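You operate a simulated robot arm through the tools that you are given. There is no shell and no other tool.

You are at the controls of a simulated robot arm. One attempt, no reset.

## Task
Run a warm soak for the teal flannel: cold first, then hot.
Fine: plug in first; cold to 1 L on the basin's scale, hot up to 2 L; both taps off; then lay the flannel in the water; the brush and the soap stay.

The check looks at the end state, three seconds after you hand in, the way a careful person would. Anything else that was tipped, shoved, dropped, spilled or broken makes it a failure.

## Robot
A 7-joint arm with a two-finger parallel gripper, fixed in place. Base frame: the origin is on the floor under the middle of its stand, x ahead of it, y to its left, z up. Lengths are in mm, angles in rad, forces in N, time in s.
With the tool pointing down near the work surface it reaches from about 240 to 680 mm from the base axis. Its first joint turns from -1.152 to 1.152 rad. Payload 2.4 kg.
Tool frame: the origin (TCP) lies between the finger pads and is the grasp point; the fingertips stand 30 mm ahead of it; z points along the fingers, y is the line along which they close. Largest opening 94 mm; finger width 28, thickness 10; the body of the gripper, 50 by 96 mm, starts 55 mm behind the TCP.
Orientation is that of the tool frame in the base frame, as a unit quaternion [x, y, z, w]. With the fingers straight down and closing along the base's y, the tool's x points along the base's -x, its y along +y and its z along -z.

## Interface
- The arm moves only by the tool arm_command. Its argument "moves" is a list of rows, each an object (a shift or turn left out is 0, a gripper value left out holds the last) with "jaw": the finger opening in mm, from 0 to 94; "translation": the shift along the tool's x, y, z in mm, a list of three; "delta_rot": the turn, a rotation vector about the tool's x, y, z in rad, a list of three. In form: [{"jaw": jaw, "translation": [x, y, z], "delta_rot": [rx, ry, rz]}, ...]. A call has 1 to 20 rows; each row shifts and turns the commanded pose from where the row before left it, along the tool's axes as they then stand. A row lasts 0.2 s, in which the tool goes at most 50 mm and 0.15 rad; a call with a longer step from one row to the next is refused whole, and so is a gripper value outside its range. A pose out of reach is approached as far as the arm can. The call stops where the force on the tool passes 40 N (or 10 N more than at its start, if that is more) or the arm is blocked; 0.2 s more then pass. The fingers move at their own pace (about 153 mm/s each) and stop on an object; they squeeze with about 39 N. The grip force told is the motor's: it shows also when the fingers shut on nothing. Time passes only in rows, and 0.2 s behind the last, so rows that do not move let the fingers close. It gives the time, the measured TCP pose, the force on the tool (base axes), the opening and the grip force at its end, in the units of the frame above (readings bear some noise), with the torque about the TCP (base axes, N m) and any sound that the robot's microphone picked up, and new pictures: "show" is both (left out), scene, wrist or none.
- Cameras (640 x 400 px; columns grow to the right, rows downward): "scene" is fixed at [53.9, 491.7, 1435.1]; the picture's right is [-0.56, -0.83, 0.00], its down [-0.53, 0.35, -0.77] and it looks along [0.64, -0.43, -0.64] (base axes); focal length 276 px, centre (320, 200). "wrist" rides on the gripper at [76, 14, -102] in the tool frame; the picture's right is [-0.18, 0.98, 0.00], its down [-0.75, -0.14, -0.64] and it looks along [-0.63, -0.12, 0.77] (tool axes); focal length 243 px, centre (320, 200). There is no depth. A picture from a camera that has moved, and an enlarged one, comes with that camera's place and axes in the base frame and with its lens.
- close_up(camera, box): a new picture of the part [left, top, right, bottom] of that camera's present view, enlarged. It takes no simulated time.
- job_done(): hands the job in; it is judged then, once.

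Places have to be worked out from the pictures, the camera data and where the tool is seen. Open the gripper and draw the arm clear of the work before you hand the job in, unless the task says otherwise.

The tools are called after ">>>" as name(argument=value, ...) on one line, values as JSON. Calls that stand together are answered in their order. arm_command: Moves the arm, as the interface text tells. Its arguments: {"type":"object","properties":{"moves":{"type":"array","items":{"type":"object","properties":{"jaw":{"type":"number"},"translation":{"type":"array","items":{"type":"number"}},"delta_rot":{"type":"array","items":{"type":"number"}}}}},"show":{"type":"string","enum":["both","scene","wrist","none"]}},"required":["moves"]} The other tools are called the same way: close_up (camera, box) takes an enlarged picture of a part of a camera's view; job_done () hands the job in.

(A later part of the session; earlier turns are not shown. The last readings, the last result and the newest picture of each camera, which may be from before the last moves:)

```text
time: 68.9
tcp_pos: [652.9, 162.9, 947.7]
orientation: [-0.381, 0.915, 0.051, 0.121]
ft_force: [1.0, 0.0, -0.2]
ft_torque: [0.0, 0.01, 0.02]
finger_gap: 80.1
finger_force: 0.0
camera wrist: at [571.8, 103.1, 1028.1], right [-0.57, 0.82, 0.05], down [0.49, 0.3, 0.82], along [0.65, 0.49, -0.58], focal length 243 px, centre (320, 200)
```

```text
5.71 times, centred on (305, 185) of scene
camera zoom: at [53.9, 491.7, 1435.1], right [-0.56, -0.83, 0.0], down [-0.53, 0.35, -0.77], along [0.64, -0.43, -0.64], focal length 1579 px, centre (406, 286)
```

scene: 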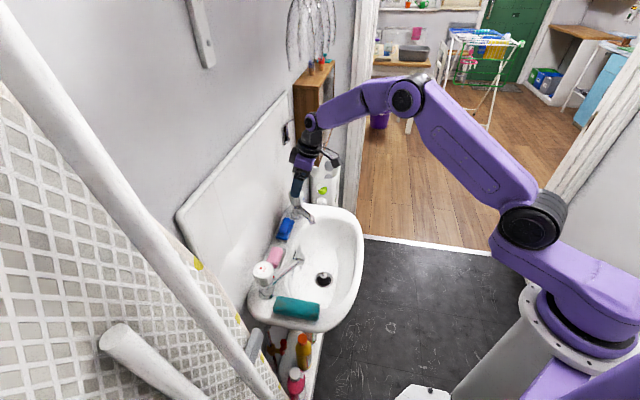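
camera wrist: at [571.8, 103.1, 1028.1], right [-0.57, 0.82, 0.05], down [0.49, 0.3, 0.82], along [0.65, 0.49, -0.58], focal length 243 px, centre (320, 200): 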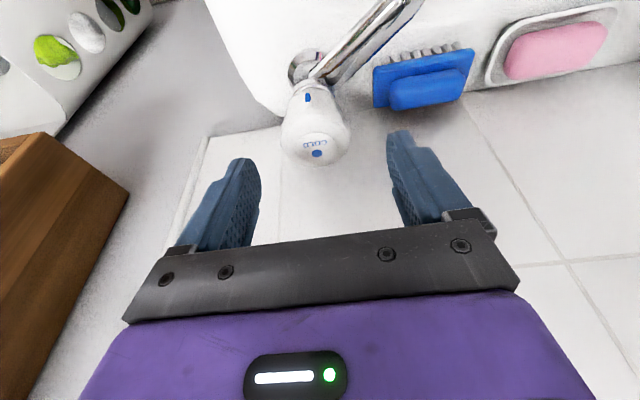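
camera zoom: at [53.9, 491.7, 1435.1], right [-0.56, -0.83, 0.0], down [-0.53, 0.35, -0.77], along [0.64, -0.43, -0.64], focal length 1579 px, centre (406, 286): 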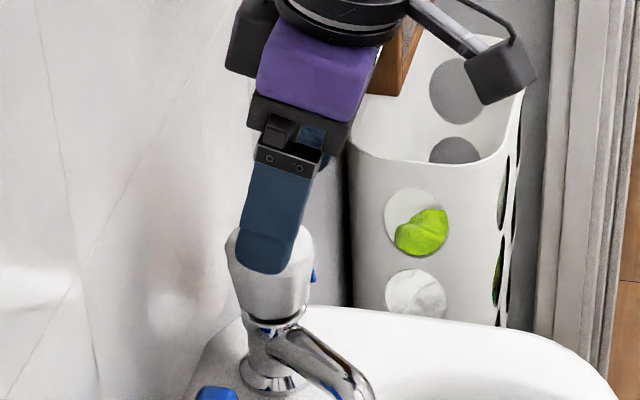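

The handle's axis is about 3 mm off toward tool −y; the rest lines up. I advance 58 mm along the tool axis with that correction and then close on the handle.

>>> arm_command(moves=[{"translation": [0.5, -1.6, 20]}, {"translation": [0.5, -1.5, 20]}, {"translation": [0.4, 0, 18]}, {}], show="none")

>>> close_up(camera="wrist", box=[220, 60, 420, 220])

>>> close_up(camera="scene", box=[270, 150, 340, 220])

```text
time: 69.9
tcp_pos: [664.0, 169.7, 892.2]
orientation: [-0.38, 0.915, 0.05, 0.121]
ft_force: [-0.3, 0.0, -0.5]
ft_torque: [-0.01, 0.0, -0.01]
finger_gap: 79.9
finger_force: 0.1
```

```text
2.50 times, centred on (320, 140) of wrist
camera zoom: at [581.6, 110.0, 971.6], right [-0.57, 0.82, 0.05], down [0.49, 0.3, 0.82], along [0.65, 0.49, -0.58], focal length 606 px, centre (320, 350)
```

zoom: 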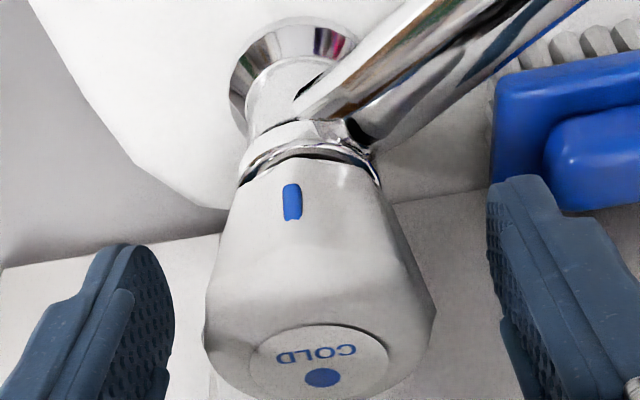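

```text
5.71 times, centred on (305, 185) of scene
camera zoom: at [53.9, 491.7, 1435.1], right [-0.56, -0.83, 0.0], down [-0.53, 0.35, -0.77], along [0.64, -0.43, -0.64], focal length 1579 px, centre (406, 286)
```

zoom: 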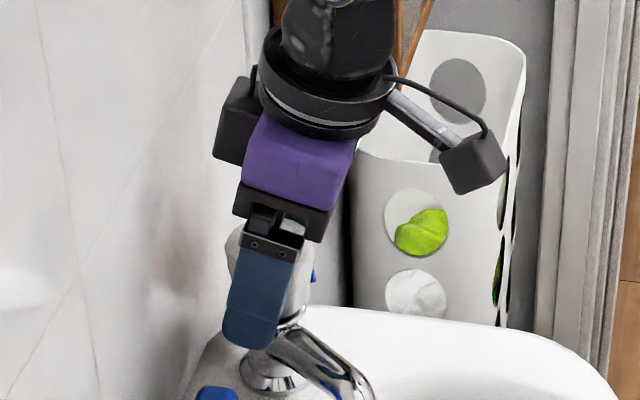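

The handle is centred between the fingers (blue index facing the front). I close the gripper on it.

>>> arm_command(moves=[{"jaw": 35}, {}, {}, {}], show="wrist")

>>> close_up(camera="wrist", box=[220, 60, 420, 220])

```text
time: 70.9
tcp_pos: [663.4, 169.3, 891.0]
orientation: [-0.381, 0.915, 0.05, 0.123]
ft_force: [12.8, -3.4, -8.8]
ft_torque: [0.24, -0.59, -0.07]
finger_gap: 50.4
finger_force: 45.7
camera wrist: at [582.4, 109.0, 971.5], right [-0.57, 0.82, 0.05], down [0.49, 0.3, 0.82], along [0.66, 0.49, -0.57], focal length 243 px, centre (320, 200)
```

wrist: 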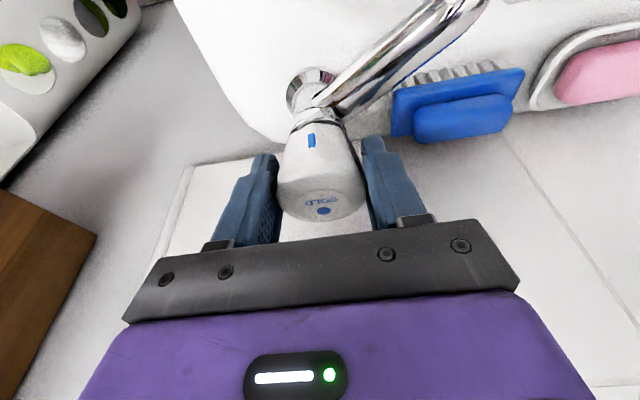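

```text
2.50 times, centred on (320, 140) of wrist
camera zoom: at [582.4, 109.0, 971.5], right [-0.57, 0.82, 0.05], down [0.49, 0.3, 0.82], along [0.66, 0.49, -0.57], focal length 606 px, centre (320, 350)
```

zoom: 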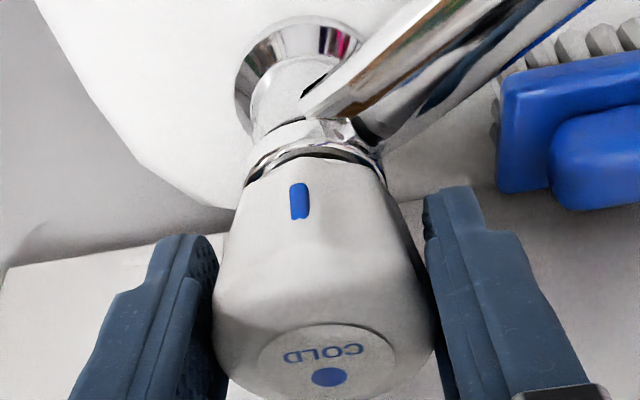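

The handle is gripped (50.4 mm) with about 12 N sideways. I ease 1.2 mm sideways, then turn a little anticlockwise (seen from above) and check for movement and sound.

>>> arm_command(moves=[{"translation": [0, -1.2, 0]}, {"delta_rot": [-0.0259, 0, -0.0966]}, {"delta_rot": [-0.0259, 0, -0.0966]}, {}], show="none")

>>> close_up(camera="wrist", box=[220, 0, 460, 220])

>>> close_up(camera="scene", box=[270, 170, 350, 240])

```text
time: 71.9
tcp_pos: [664.8, 169.2, 891.3]
orientation: [-0.471, 0.872, 0.062, 0.114]
ft_force: [-1.4, -13.0, 2.1]
ft_torque: [-0.05, 0.34, -0.01]
finger_gap: 50.4
finger_force: 45.5
```

```text
1.82 times, centred on (340, 110) of wrist
camera zoom: at [597.4, 93.6, 972.0], right [-0.72, 0.69, 0.05], down [0.43, 0.39, 0.81], along [0.54, 0.61, -0.58], focal length 441 px, centre (284, 364)
```

zoom: 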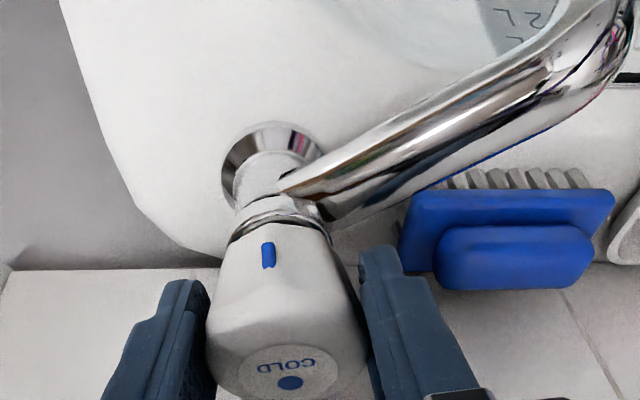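

```text
5.71 times, centred on (310, 205) of scene
camera zoom: at [53.9, 491.3, 1435.2], right [-0.56, -0.83, 0.0], down [-0.53, 0.35, -0.77], along [0.64, -0.43, -0.64], focal length 1579 px, centre (377, 171)
```

zoom: 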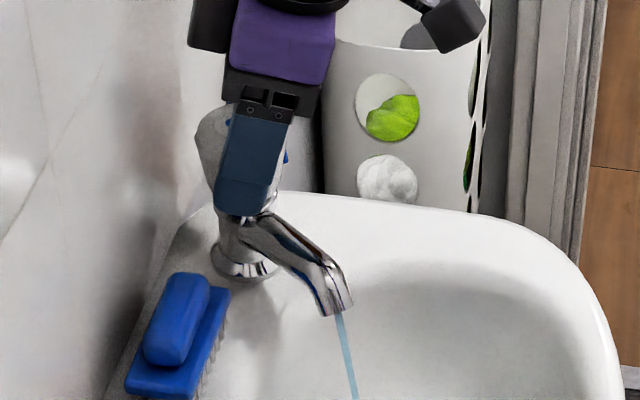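

Water runs from the cold spout after about 0.2 rad. Time only passes in rows, so I inspect the level from here.

>>> close_up(camera="wrist", box=[380, 0, 520, 80])

>>> close_up(camera="scene", box=[285, 225, 350, 300])

```text
4.57 times, centred on (450, 40) of wrist
camera zoom: at [597.4, 93.6, 972.0], right [-0.72, 0.69, 0.05], down [0.43, 0.39, 0.81], along [0.54, 0.61, -0.58], focal length 1109 px, centre (-274, 931)
```

zoom: 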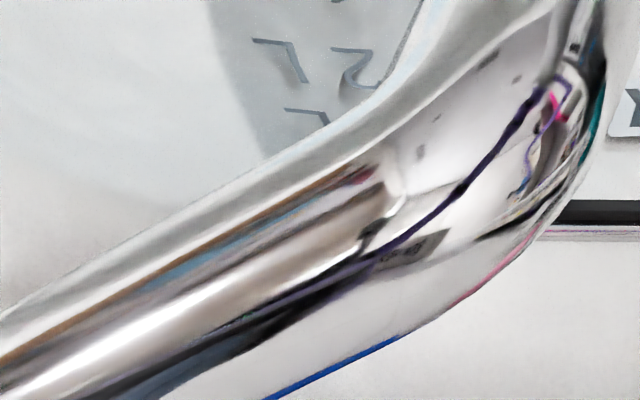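

```text
5.33 times, centred on (318, 262) of scene
camera zoom: at [53.9, 491.3, 1435.2], right [-0.56, -0.83, 0.0], down [-0.53, 0.35, -0.77], along [0.64, -0.43, -0.64], focal length 1474 px, centre (333, -133)
```

zoom: 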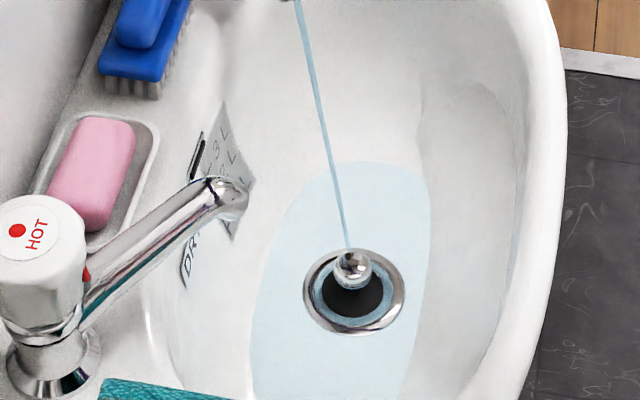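

A thin pool is already forming around the plug, and it holds. I hold for 1 s and compare, to gauge the flow.

>>> arm_command(moves=[{}, {}, {}, {}], show="none")

>>> close_up(camera="wrist", box=[340, 0, 520, 100])

>>> close_up(camera="scene", box=[285, 225, 350, 300])

```text
time: 72.9
tcp_pos: [664.6, 167.9, 891.0]
orientation: [-0.469, 0.873, 0.062, 0.115]
ft_force: [-8.0, -18.4, 3.6]
ft_torque: [-0.4, 0.28, 0.0]
finger_gap: 50.3
finger_force: 45.0
```

```text
3.56 times, centred on (430, 50) of wrist
camera zoom: at [597.2, 93.7, 971.9], right [-0.72, 0.69, 0.05], down [0.43, 0.39, 0.82], along [0.54, 0.61, -0.58], focal length 863 px, centre (-71, 733)
```

zoom: 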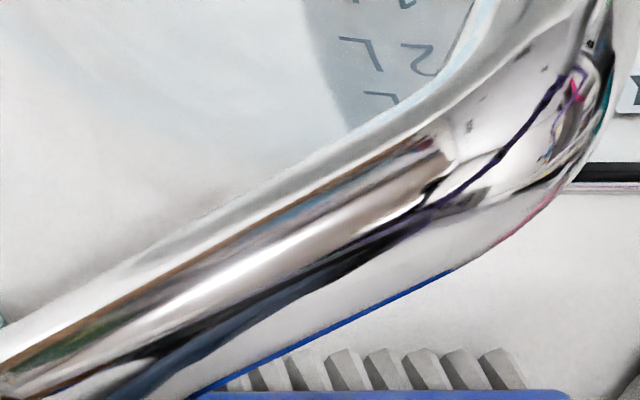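

```text
5.33 times, centred on (318, 262) of scene
camera zoom: at [53.7, 491.2, 1435.3], right [-0.56, -0.83, 0.0], down [-0.53, 0.35, -0.77], along [0.64, -0.43, -0.64], focal length 1474 px, centre (333, -133)
```

zoom: 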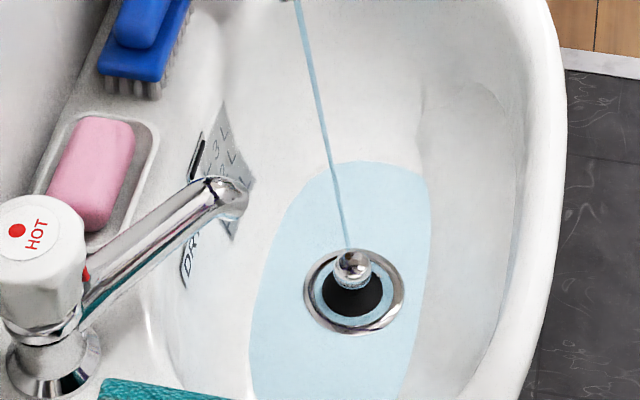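

The level rises slowly, which is good for control. I relieve the ~20 N side load by 1.5 mm and wait about 4 s to measure the rise.

>>> arm_command(moves=[{"translation": [1.5, 0, 0]}, {}, {}, {}, {}, {}, {}, {}, {}, {}, {}, {}, {}, {}, {}, {}, {}, {}, {}], show="none")

>>> close_up(camera="wrist", box=[340, 0, 520, 100])

>>> close_up(camera="scene", box=[285, 225, 350, 300])

```text
time: 76.9
tcp_pos: [664.8, 168.0, 892.2]
orientation: [-0.471, 0.872, 0.063, 0.117]
ft_force: [7.4, -11.1, 8.0]
ft_torque: [0.04, -0.09, -0.06]
finger_gap: 50.8
finger_force: 44.7
```

```text
3.56 times, centred on (430, 50) of wrist
camera zoom: at [597.0, 93.6, 971.6], right [-0.72, 0.69, 0.05], down [0.42, 0.39, 0.82], along [0.54, 0.61, -0.57], focal length 863 px, centre (-71, 733)
```

zoom: 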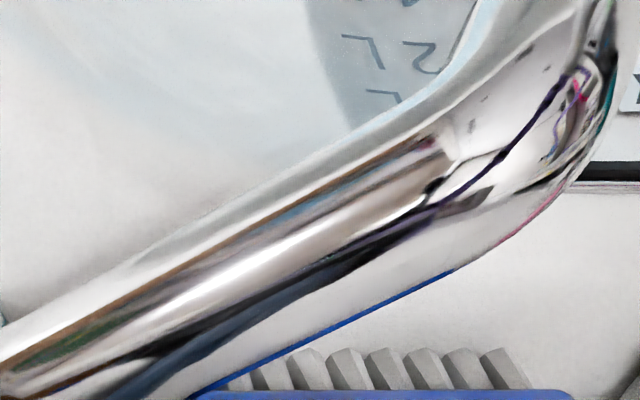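

```text
5.33 times, centred on (318, 262) of scene
camera zoom: at [54.0, 491.3, 1435.2], right [-0.56, -0.83, 0.0], down [-0.53, 0.35, -0.77], along [0.64, -0.43, -0.64], focal length 1474 px, centre (333, -133)
```

zoom: 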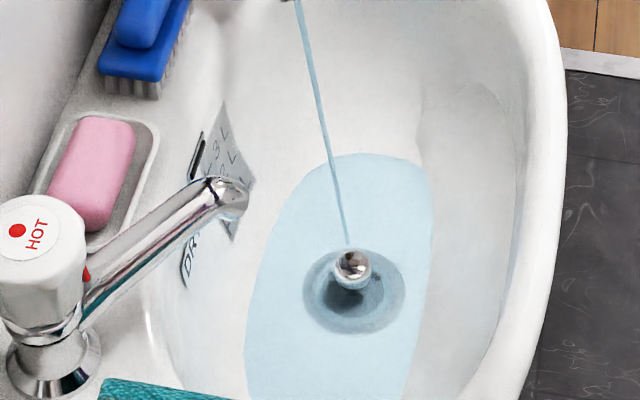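

The ring is under water now and the pool grows slowly (perhaps 0.02–0.04 L/s). The plate's lower edge lies a bit below the 1 L tick, so I wait about 4 s more and look again.

>>> arm_command(moves=[{}, {}, {}, {}, {}, {}, {}, {}, {}, {}, {}, {}, {}, {}, {}, {}, {}, {}, {}], show="none")

>>> close_up(camera="scene", box=[285, 225, 350, 300])

>>> close_up(camera="wrist", box=[340, 0, 520, 100])

```text
time: 80.9
tcp_pos: [664.7, 168.7, 891.6]
orientation: [-0.47, 0.873, 0.061, 0.117]
ft_force: [10.2, -9.6, 11.9]
ft_torque: [0.03, -0.11, -0.06]
finger_gap: 50.6
finger_force: 45.0
```

```text
5.33 times, centred on (318, 262) of scene
camera zoom: at [54.0, 491.4, 1435.2], right [-0.56, -0.83, 0.0], down [-0.53, 0.35, -0.77], along [0.64, -0.43, -0.64], focal length 1474 px, centre (333, -133)
```

zoom: 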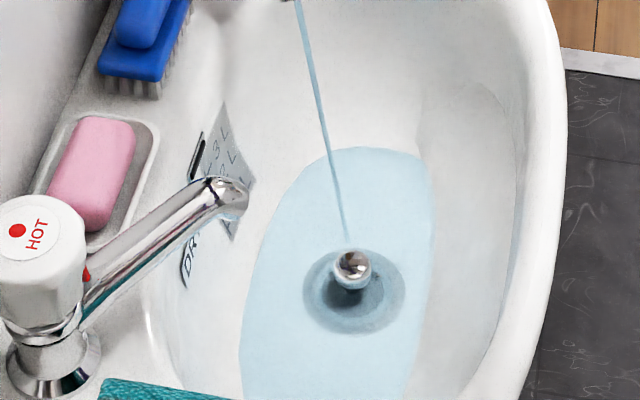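

```text
3.56 times, centred on (430, 50) of wrist
camera zoom: at [597.0, 93.7, 971.5], right [-0.72, 0.69, 0.05], down [0.42, 0.39, 0.82], along [0.54, 0.61, -0.57], focal length 863 px, centre (-71, 733)
```

zoom: 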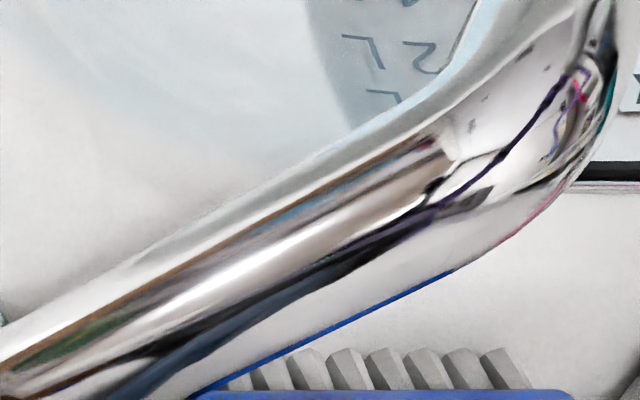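

The rise is slow (roughly 15–20 mL/s). I open the tap a little more (0.15 rad) to speed it up, easing the tool up by 1 mm to relieve the vertical load.

>>> arm_command(moves=[{"translation": [0, 0, -1], "delta_rot": [-0.0194, 0, -0.0725]}, {"delta_rot": [-0.0194, 0, -0.0725]}, {}], show="none")

>>> close_up(camera="wrist", box=[220, 0, 520, 220])

>>> close_up(camera="scene", box=[285, 185, 350, 300])

```text
time: 81.7
tcp_pos: [665.2, 169.0, 891.7]
orientation: [-0.535, 0.834, 0.07, 0.111]
ft_force: [14.9, -9.7, 0.8]
ft_torque: [0.81, -0.28, -0.08]
finger_gap: 50.5
finger_force: 44.2
```

```text
1.82 times, centred on (370, 110) of wrist
camera zoom: at [609.8, 84.2, 971.6], right [-0.82, 0.57, 0.05], down [0.36, 0.45, 0.82], along [0.45, 0.69, -0.57], focal length 441 px, centre (229, 364)
```

zoom: 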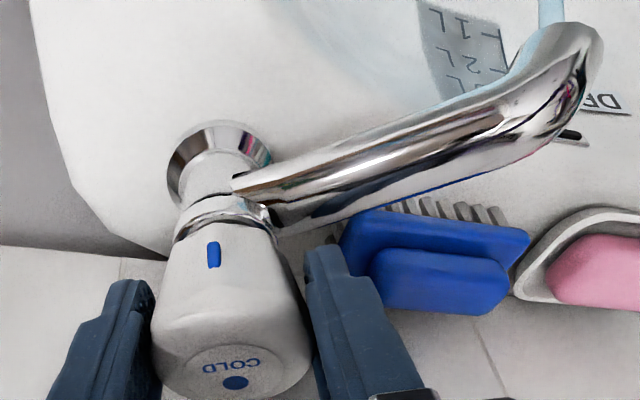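

```text
3.48 times, centred on (318, 242) of scene
camera zoom: at [54.3, 491.4, 1435.2], right [-0.56, -0.83, 0.0], down [-0.53, 0.35, -0.77], along [0.64, -0.43, -0.64], focal length 961 px, centre (329, 52)
```

zoom: 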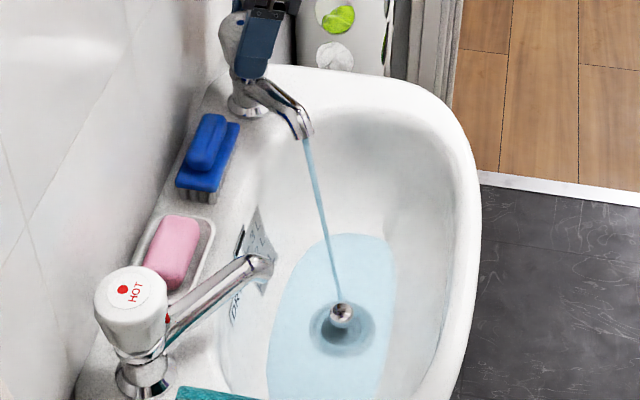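

From this angle the wrist camera sees the 1 L tick beside the cold spout, so I can monitor the level while holding the tap. I zoom in on the scale.

>>> close_up(camera="wrist", box=[410, 0, 510, 60])

>>> arm_command(moves=[{"translation": [1, -0.5, 0]}, {}, {}, {}, {}, {}, {}, {}, {}], show="none")

>>> close_up(camera="wrist", box=[410, 0, 510, 60])

>>> close_up(camera="scene", box=[285, 225, 350, 300])

```text
6.40 times, centred on (460, 30) of wrist
camera zoom: at [609.8, 84.2, 971.6], right [-0.82, 0.57, 0.05], down [0.36, 0.45, 0.82], along [0.45, 0.69, -0.57], focal length 1553 px, centre (-576, 1288)
```

zoom: 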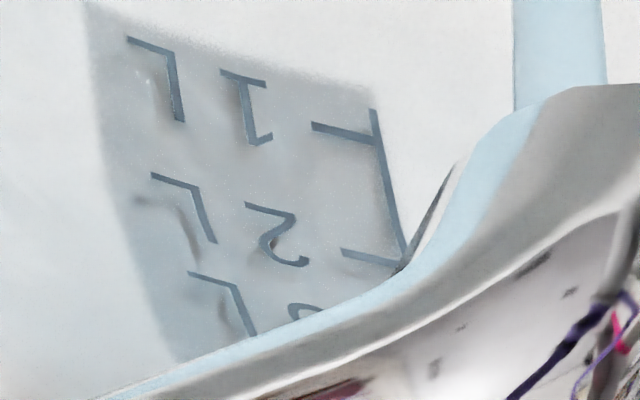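

```text
time: 83.7
tcp_pos: [665.5, 168.6, 892.2]
orientation: [-0.535, 0.834, 0.071, 0.112]
ft_force: [6.0, -2.3, 9.3]
ft_torque: [0.02, 0.03, -0.03]
finger_gap: 50.7
finger_force: 45.1
```

```text
6.40 times, centred on (460, 30) of wrist
camera zoom: at [609.9, 84.1, 971.6], right [-0.82, 0.57, 0.05], down [0.36, 0.45, 0.82], along [0.45, 0.69, -0.57], focal length 1553 px, centre (-576, 1288)
```

zoom: 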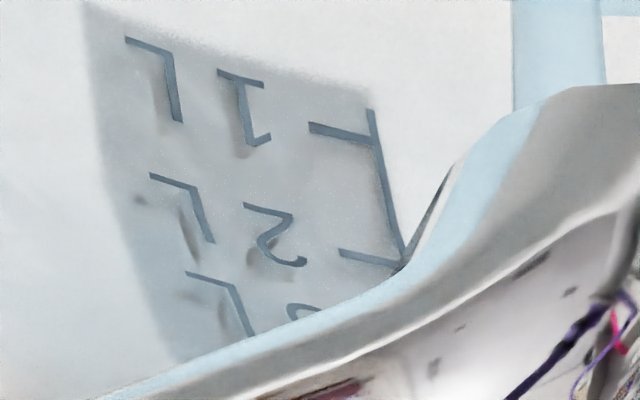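

```text
5.33 times, centred on (318, 262) of scene
camera zoom: at [53.9, 491.6, 1435.1], right [-0.56, -0.83, 0.0], down [-0.53, 0.35, -0.77], along [0.64, -0.43, -0.64], focal length 1474 px, centre (333, -133)
```

zoom: 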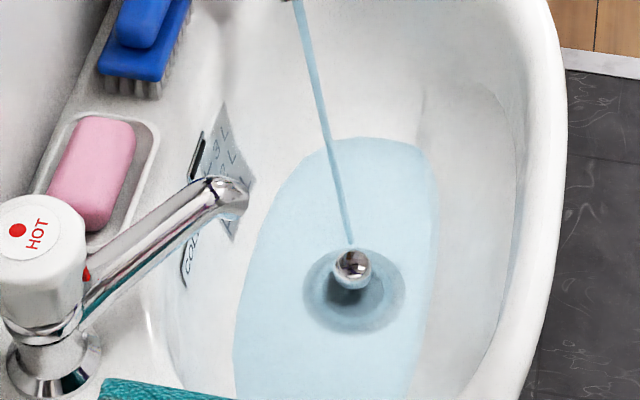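

The label by the overflow now reads "COLD" instead of "DRY", and the flow has about doubled. I wait another 4 s and re-check.

>>> arm_command(moves=[{}, {}, {}, {}, {}, {}, {}, {}, {}, {}, {}, {}, {}, {}, {}, {}, {}, {}, {}], show="none")

>>> close_up(camera="wrist", box=[380, 0, 510, 80])

>>> close_up(camera="scene", box=[285, 225, 350, 300])

```text
time: 87.7
tcp_pos: [666.0, 169.5, 891.9]
orientation: [-0.534, 0.835, 0.07, 0.111]
ft_force: [2.1, 7.7, 7.4]
ft_torque: [0.09, -0.03, 0.03]
finger_gap: 50.3
finger_force: 45.0
```

```text
4.92 times, centred on (445, 40) of wrist
camera zoom: at [609.9, 84.1, 971.6], right [-0.82, 0.57, 0.05], down [0.36, 0.45, 0.82], along [0.45, 0.69, -0.58], focal length 1194 px, centre (-295, 988)
```

zoom: 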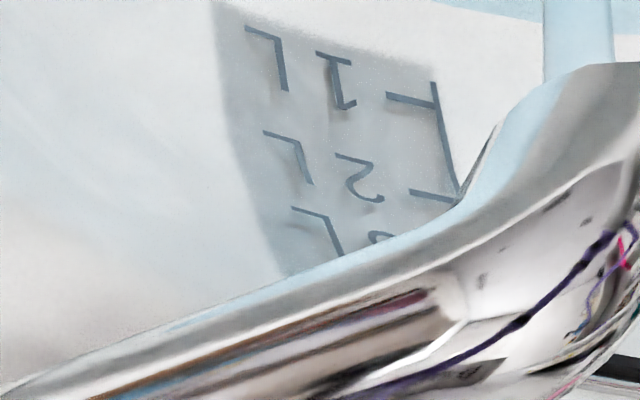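

```text
5.33 times, centred on (318, 262) of scene
camera zoom: at [53.8, 491.8, 1435.0], right [-0.56, -0.83, 0.0], down [-0.53, 0.35, -0.77], along [0.64, -0.43, -0.64], focal length 1474 px, centre (333, -133)
```

zoom: 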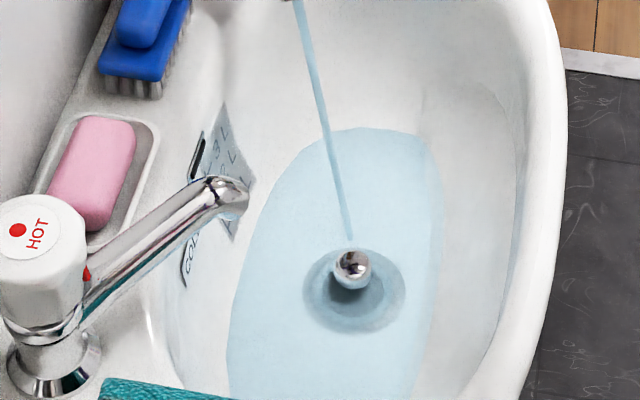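

The water edge has entered the wrist view just below the plate. I wait 2 s more and measure its advance toward the 1 L tick.

>>> arm_command(moves=[{}, {}, {}, {}, {}, {}, {}, {}, {}], show="none")

>>> close_up(camera="wrist", box=[410, 0, 510, 60])

>>> close_up(camera="scene", box=[285, 225, 350, 300])

```text
time: 89.7
tcp_pos: [666.0, 168.5, 892.5]
orientation: [-0.535, 0.835, 0.07, 0.111]
ft_force: [1.6, 7.7, 7.2]
ft_torque: [0.1, -0.05, 0.03]
finger_gap: 50.4
finger_force: 44.9
```

```text
6.40 times, centred on (460, 30) of wrist
camera zoom: at [609.9, 84.1, 971.6], right [-0.82, 0.57, 0.05], down [0.36, 0.45, 0.82], along [0.45, 0.69, -0.58], focal length 1553 px, centre (-576, 1288)
```

zoom: 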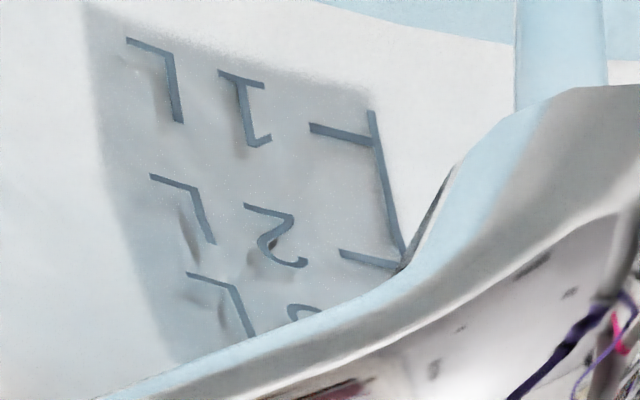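

```text
5.33 times, centred on (318, 262) of scene
camera zoom: at [53.8, 491.8, 1435.0], right [-0.56, -0.83, 0.0], down [-0.53, 0.35, -0.77], along [0.64, -0.43, -0.64], focal length 1474 px, centre (333, -133)
```

zoom: 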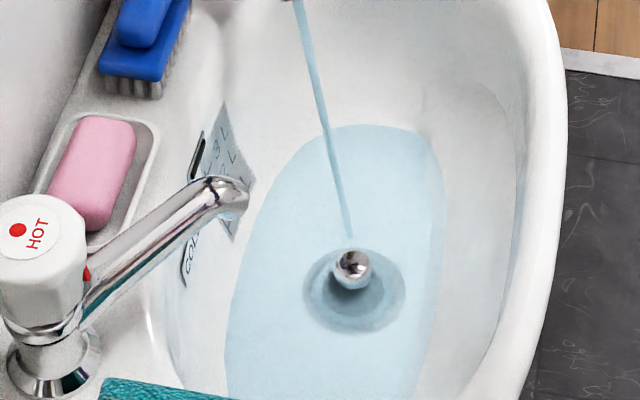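

The water line is about 130 px (in this zoom) below the 1 L tick, advancing at about 12 px/s. I wait about 4 s.

>>> arm_command(moves=[{}, {}, {}, {}, {}, {}, {}, {}, {}, {}, {}, {}, {}, {}, {}, {}, {}, {}, {}], show="none")

>>> close_up(camera="wrist", box=[410, 0, 510, 60])

```text
time: 93.7
tcp_pos: [666.5, 167.2, 891.9]
orientation: [-0.535, 0.835, 0.071, 0.111]
ft_force: [1.5, 9.7, 7.7]
ft_torque: [0.11, -0.04, 0.02]
finger_gap: 50.6
finger_force: 45.3
```

```text
6.40 times, centred on (460, 30) of wrist
camera zoom: at [609.9, 84.1, 971.6], right [-0.82, 0.57, 0.05], down [0.36, 0.45, 0.82], along [0.45, 0.69, -0.58], focal length 1553 px, centre (-576, 1288)
```

zoom: 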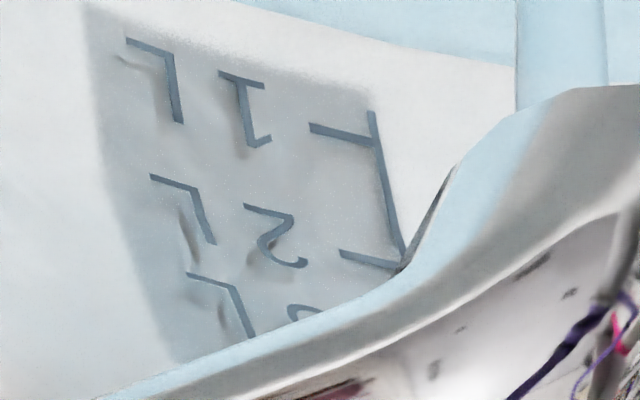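

Advance is about 6 px/s, with about 110 px to go, so roughly 18 s. I wait 8 s in two calls.

>>> arm_command(moves=[{}, {}, {}, {}, {}, {}, {}, {}, {}, {}, {}, {}, {}, {}, {}, {}, {}, {}, {}], show="none")

>>> close_up(camera="wrist", box=[410, 0, 510, 60])

>>> arm_command(moves=[{}, {}, {}, {}, {}, {}, {}, {}, {}, {}, {}, {}, {}, {}, {}], show="none")

>>> close_up(camera="wrist", box=[410, 0, 510, 60])

```text
time: 97.7
tcp_pos: [665.0, 168.8, 891.4]
orientation: [-0.535, 0.835, 0.07, 0.111]
ft_force: [0.7, 8.6, 6.6]
ft_torque: [0.11, -0.03, 0.01]
finger_gap: 50.4
finger_force: 45.1
```

```text
6.40 times, centred on (460, 30) of wrist
camera zoom: at [609.9, 84.0, 971.6], right [-0.82, 0.57, 0.05], down [0.36, 0.45, 0.82], along [0.45, 0.69, -0.58], focal length 1553 px, centre (-576, 1288)
```

zoom: 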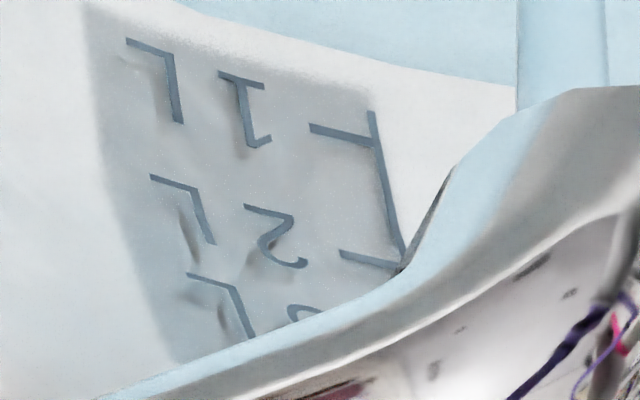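

```text
time: 100.9
tcp_pos: [665.7, 168.7, 891.5]
orientation: [-0.535, 0.835, 0.07, 0.111]
ft_force: [-0.1, 9.7, 7.1]
ft_torque: [0.09, -0.02, -0.01]
finger_gap: 50.7
finger_force: 45.3
```

```text
6.40 times, centred on (460, 30) of wrist
camera zoom: at [609.9, 84.0, 971.6], right [-0.82, 0.57, 0.05], down [0.36, 0.45, 0.82], along [0.45, 0.69, -0.58], focal length 1553 px, centre (-576, 1288)
```

zoom: 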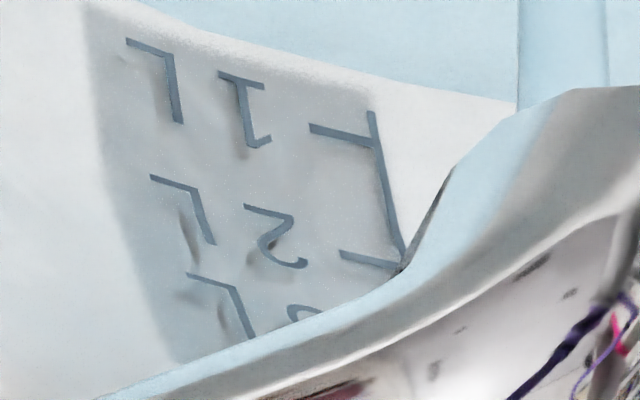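

The line is now at the plate's lower edge, about 67 px below the tick at 5 px/s. I wait 4 s twice more with checks.

>>> arm_command(moves=[{}, {}, {}, {}, {}, {}, {}, {}, {}, {}, {}, {}, {}, {}, {}, {}, {}, {}, {}], show="none")

>>> close_up(camera="wrist", box=[410, 0, 510, 60])

>>> arm_command(moves=[{}, {}, {}, {}, {}, {}, {}, {}, {}], show="none")

>>> close_up(camera="wrist", box=[410, 0, 510, 60])

```text
time: 104.9
tcp_pos: [665.4, 168.9, 892.6]
orientation: [-0.535, 0.835, 0.069, 0.111]
ft_force: [-0.9, 9.1, 6.8]
ft_torque: [0.07, -0.05, 0.04]
finger_gap: 50.3
finger_force: 45.0
```

```text
6.40 times, centred on (460, 30) of wrist
camera zoom: at [609.9, 84.0, 971.6], right [-0.82, 0.57, 0.05], down [0.36, 0.45, 0.82], along [0.45, 0.69, -0.58], focal length 1553 px, centre (-576, 1288)
```

zoom: 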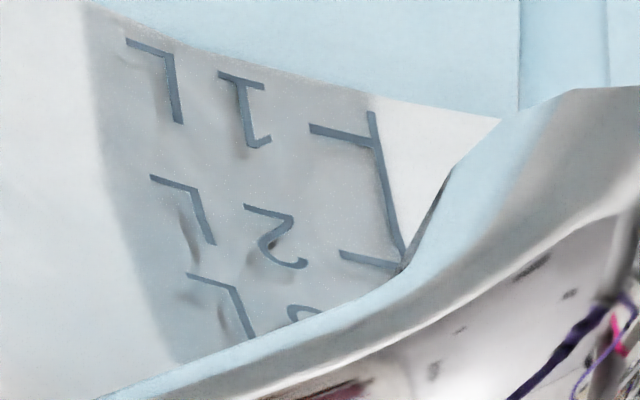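

```text
time: 106.9
tcp_pos: [665.0, 168.0, 891.8]
orientation: [-0.535, 0.835, 0.071, 0.111]
ft_force: [-0.7, 8.9, 6.4]
ft_torque: [0.06, 0.01, 0.03]
finger_gap: 50.3
finger_force: 45.0
```

```text
6.40 times, centred on (460, 30) of wrist
camera zoom: at [609.9, 84.0, 971.6], right [-0.82, 0.57, 0.05], down [0.36, 0.45, 0.82], along [0.45, 0.69, -0.58], focal length 1553 px, centre (-576, 1288)
```

zoom: 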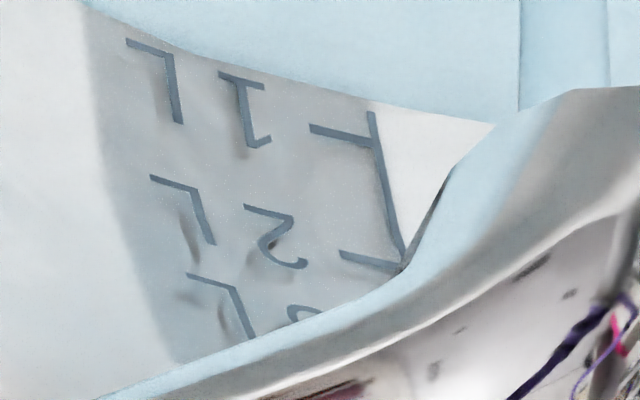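

About 37 px left at 5 px/s. I wait 4 s, then check again before closing.

>>> arm_command(moves=[{}, {}, {}, {}, {}, {}, {}, {}, {}, {}, {}, {}, {}, {}, {}, {}, {}, {}, {}], show="none")

>>> close_up(camera="wrist", box=[430, 0, 500, 50])

```text
time: 110.9
tcp_pos: [665.7, 168.2, 891.4]
orientation: [-0.535, 0.835, 0.07, 0.111]
ft_force: [-1.2, 9.8, 5.9]
ft_torque: [0.08, 0.02, 0.01]
finger_gap: 50.2
finger_force: 44.7
```

```text
8.00 times, centred on (465, 25) of wrist
camera zoom: at [609.9, 84.0, 971.6], right [-0.82, 0.57, 0.05], down [0.36, 0.45, 0.82], along [0.45, 0.69, -0.58], focal length 1941 px, centre (-840, 1600)
```

zoom: 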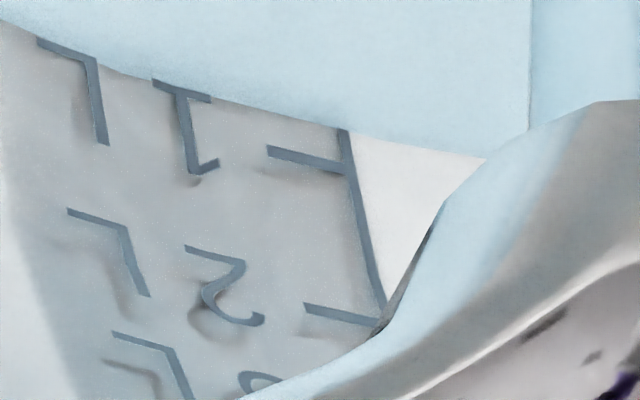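

In this closer zoom the line is about 41 px under the 1 L tick (1→2 L spans about 152 px). I wait 3 s and measure again.

>>> arm_command(moves=[{}, {}, {}, {}, {}, {}, {}, {}, {}, {}, {}, {}, {}, {}], show="none")

>>> close_up(camera="wrist", box=[430, 0, 500, 50])

```text
time: 113.9
tcp_pos: [666.3, 167.7, 892.3]
orientation: [-0.534, 0.835, 0.071, 0.111]
ft_force: [-1.0, 9.1, 6.3]
ft_torque: [0.1, -0.04, 0.01]
finger_gap: 50.4
finger_force: 45.0
```

```text
8.00 times, centred on (465, 25) of wrist
camera zoom: at [609.9, 84.0, 971.6], right [-0.82, 0.57, 0.05], down [0.36, 0.45, 0.82], along [0.45, 0.69, -0.58], focal length 1941 px, centre (-840, 1600)
```

zoom: 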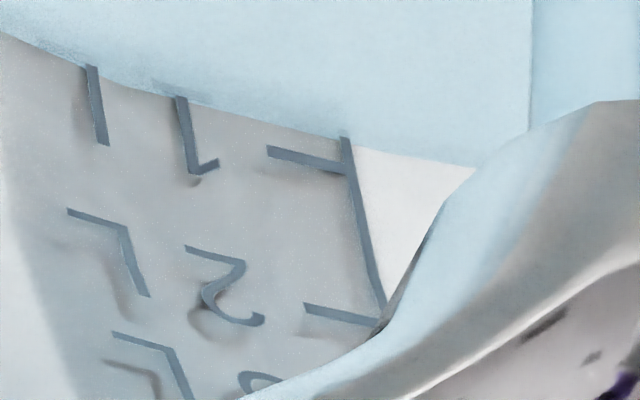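

Rate is about 3.3 px/s, gap 32 px, so about 9–10 s remain. I wait 6 s.

>>> arm_command(moves=[{}, {}, {}, {}, {}, {}, {}, {}, {}, {}, {}, {}, {}, {}, {}, {}, {}, {}, {}], show="none")

>>> close_up(camera="wrist", box=[430, 0, 500, 50])

>>> arm_command(moves=[{}, {}, {}, {}, {}, {}, {}, {}, {}], show="none")

>>> close_up(camera="wrist", box=[430, 0, 500, 50])

```text
time: 117.9
tcp_pos: [665.3, 168.1, 892.6]
orientation: [-0.535, 0.834, 0.07, 0.111]
ft_force: [-1.6, 8.6, 6.7]
ft_torque: [0.03, 0.04, 0.02]
finger_gap: 50.6
finger_force: 45.2
```

```text
8.00 times, centred on (465, 25) of wrist
camera zoom: at [609.9, 84.0, 971.6], right [-0.82, 0.57, 0.05], down [0.36, 0.45, 0.82], along [0.45, 0.69, -0.58], focal length 1941 px, centre (-840, 1600)
```

zoom: 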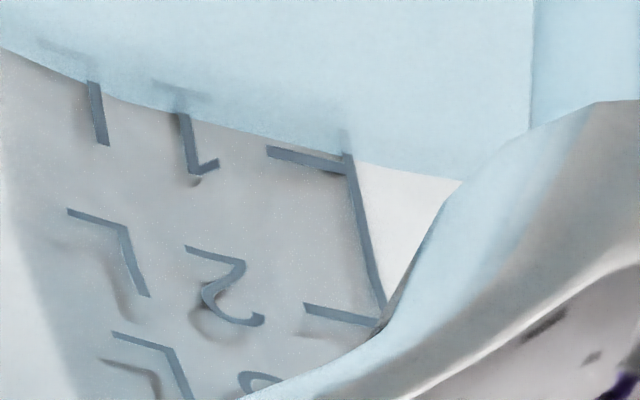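

```text
time: 119.9
tcp_pos: [664.3, 168.6, 892.0]
orientation: [-0.535, 0.835, 0.07, 0.111]
ft_force: [-2.5, 7.4, 6.7]
ft_torque: [0.09, 0.04, 0.02]
finger_gap: 50.8
finger_force: 44.7
```

```text
8.00 times, centred on (465, 25) of wrist
camera zoom: at [609.9, 84.0, 971.6], right [-0.82, 0.57, 0.05], down [0.36, 0.45, 0.82], along [0.45, 0.69, -0.58], focal length 1941 px, centre (-840, 1600)
```

zoom: 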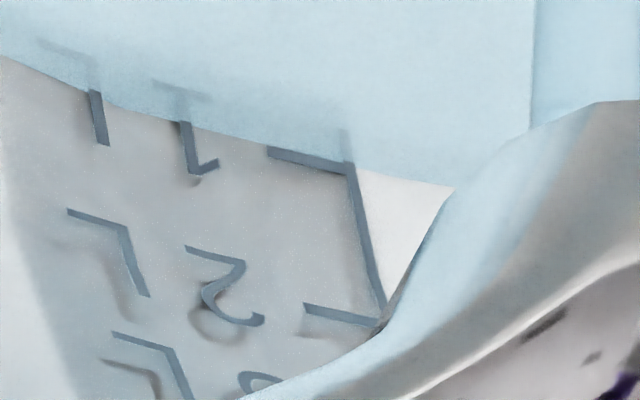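

The water line now touches the lower side of the 1 L tick at about 4 px/s, so its centre is about 2 s off. I wait 1 s and then turn the handle back clockwise by 0.36 rad to close.

>>> arm_command(moves=[{}, {}, {}, {}, {}, {"delta_rot": [0.0311, 0, 0.1159]}, {"delta_rot": [0.0311, 0, 0.1159]}, {"delta_rot": [0.0311, 0, 0.1159]}, {}], show="none")

>>> close_up(camera="scene", box=[270, 180, 350, 300])

>>> close_up(camera="wrist", box=[220, 0, 520, 220])

```text
time: 121.9
tcp_pos: [663.2, 168.3, 890.5]
orientation: [-0.378, 0.916, 0.05, 0.123]
ft_force: [-0.3, 14.0, 3.5]
ft_torque: [-0.13, -0.09, 0.95]
finger_gap: 50.6
finger_force: 45.3
```

```text
3.33 times, centred on (310, 240) of scene
camera zoom: at [53.8, 492.0, 1435.0], right [-0.56, -0.83, 0.0], down [-0.53, 0.35, -0.77], along [0.64, -0.43, -0.64], focal length 921 px, centre (353, 67)
```

zoom: 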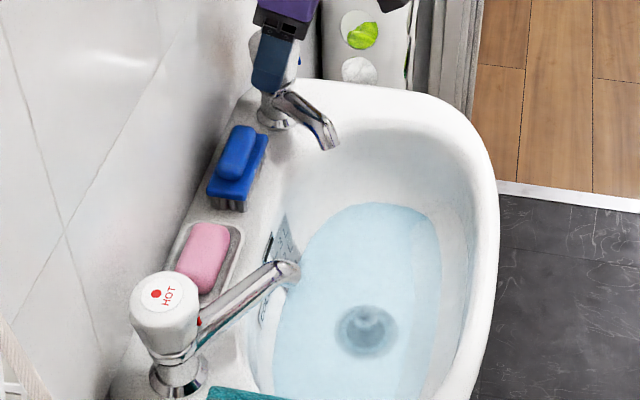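

```text
1.82 times, centred on (370, 110) of wrist
camera zoom: at [582.1, 109.5, 971.5], right [-0.57, 0.82, 0.05], down [0.5, 0.29, 0.82], along [0.66, 0.49, -0.57], focal length 441 px, centre (229, 364)
```

zoom: 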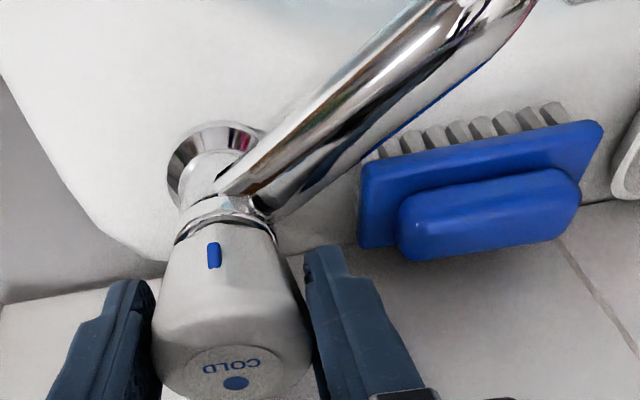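

The stream has stopped and there's 0.95 N·m of stop torque: the cold tap is shut. I check the spout closely, then open the fingers and back off along the tool axis.

>>> close_up(camera="scene", box=[290, 185, 340, 225])

>>> arm_command(moves=[{"jaw": 80}, {}, {"translation": [0, 0, -20]}, {"translation": [0, 0, -30]}, {"translation": [0, 0, -35]}, {}], show="both")

>>> close_up(camera="scene", box=[270, 170, 350, 300])

```text
10.00 times, centred on (315, 205) of scene
camera zoom: at [53.8, 492.0, 1435.0], right [-0.56, -0.83, 0.0], down [-0.53, 0.35, -0.77], along [0.64, -0.43, -0.64], focal length 2763 px, centre (370, 150)
```

zoom: 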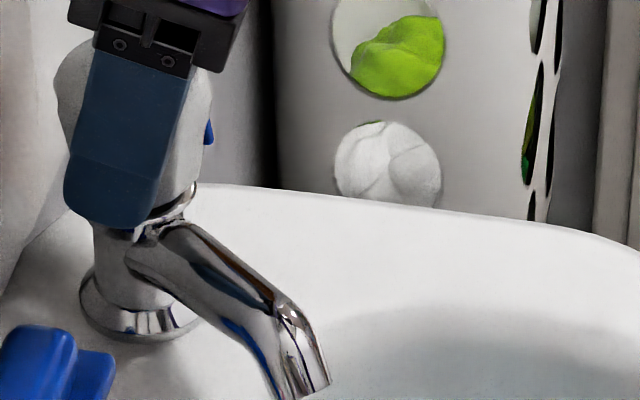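

```text
time: 123.3
tcp_pos: [647.7, 153.5, 974.2]
orientation: [-0.376, 0.917, 0.05, 0.122]
ft_force: [0.2, -0.5, 0.2]
ft_torque: [-0.06, -0.01, 0.0]
finger_gap: 80.1
finger_force: 0.1
camera wrist: at [564.9, 94.4, 1054.0], right [-0.56, 0.82, 0.05], down [0.5, 0.29, 0.82], along [0.66, 0.48, -0.58], focal length 243 px, centre (320, 200)
```

scene: 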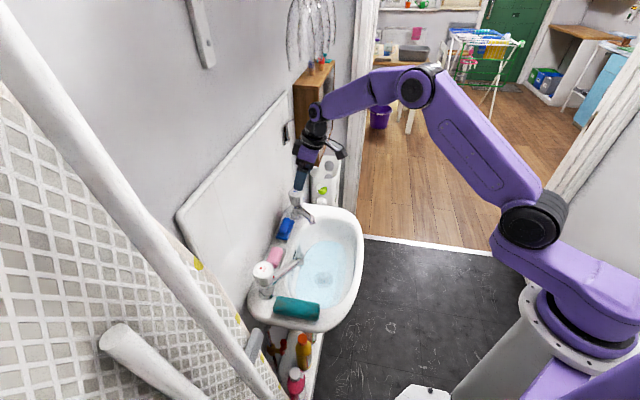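
wrist: 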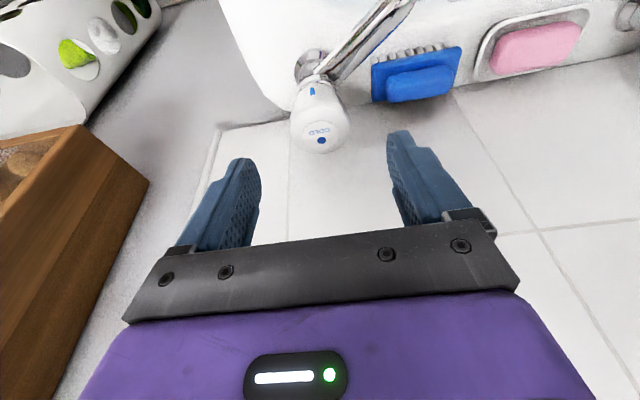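

```text
3.08 times, centred on (310, 235) of scene
camera zoom: at [53.9, 491.7, 1435.1], right [-0.56, -0.83, 0.0], down [-0.53, 0.35, -0.77], along [0.64, -0.43, -0.64], focal length 850 px, centre (351, 92)
```

zoom: 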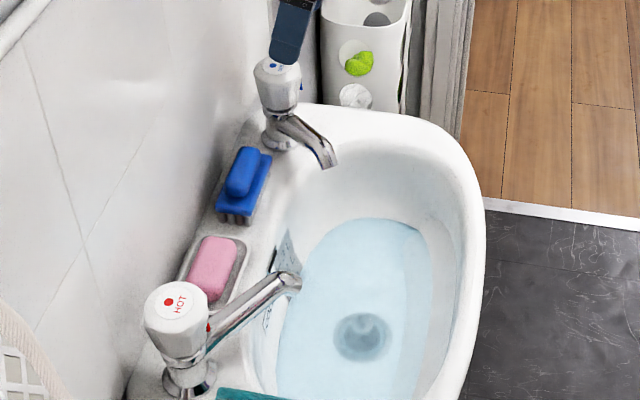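

No stream at the cold spout. I go back to the viewpoint facing the scale to read the level.

>>> arm_command(moves=[{"delta_rot": [0, 0.131, 0]}, {"delta_rot": [0, 0.131, 0]}, {"translation": [31.4, 24.4, 6.2]}, {"translation": [31.4, 24.4, 6.2]}, {"translation": [31.4, 24.4, 6.2]}, {"translation": [31.4, 24.4, 6.2]}, {"translation": [31.4, 24.4, 6.2]}, {}, {}], show="wrist")

>>> close_up(camera="wrist", box=[300, 150, 400, 220])

>>> close_up(camera="wrist", box=[315, 155, 365, 190])

```text
time: 125.3
tcp_pos: [454.0, 128.7, 942.3]
orientation: [-0.38, 0.925, 0.0, 0.0]
ft_force: [0.2, -0.2, 0.1]
ft_torque: [0.0, 0.02, 0.01]
finger_gap: 79.7
finger_force: 0.1
camera wrist: at [388.4, 86.9, 1045.4], right [-0.56, 0.83, 0.0], down [0.63, 0.43, 0.64], along [0.53, 0.36, -0.77], focal length 243 px, centre (320, 200)
```

wrist: 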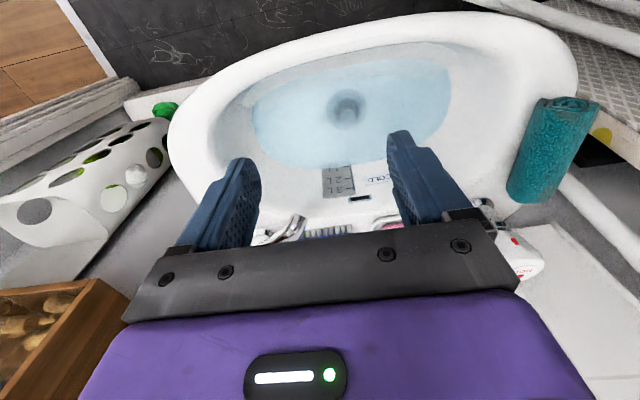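

```text
5.71 times, centred on (350, 185) of wrist
camera zoom: at [388.4, 86.9, 1045.4], right [-0.56, 0.83, 0.0], down [0.63, 0.43, 0.64], along [0.53, 0.36, -0.77], focal length 1386 px, centre (149, 286)
```

zoom: 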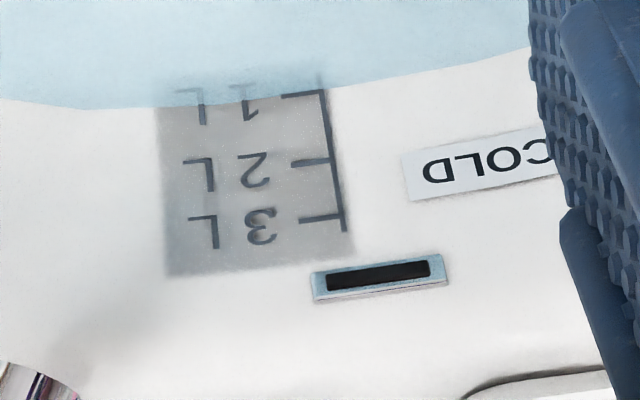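

```text
11.43 times, centred on (340, 172) of wrist
camera zoom: at [388.4, 86.9, 1045.4], right [-0.56, 0.83, 0.0], down [0.63, 0.43, 0.64], along [0.53, 0.36, -0.77], focal length 2773 px, centre (91, 514)
```

zoom: 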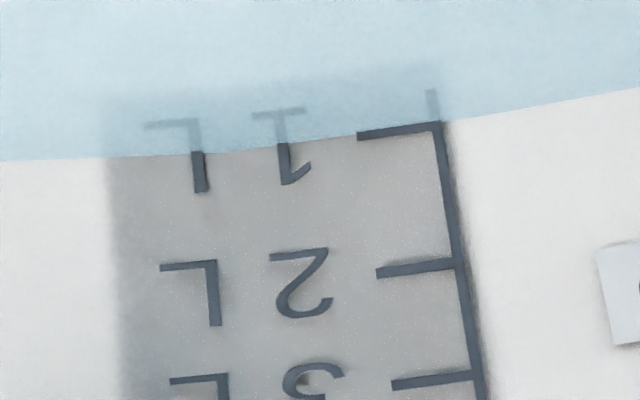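

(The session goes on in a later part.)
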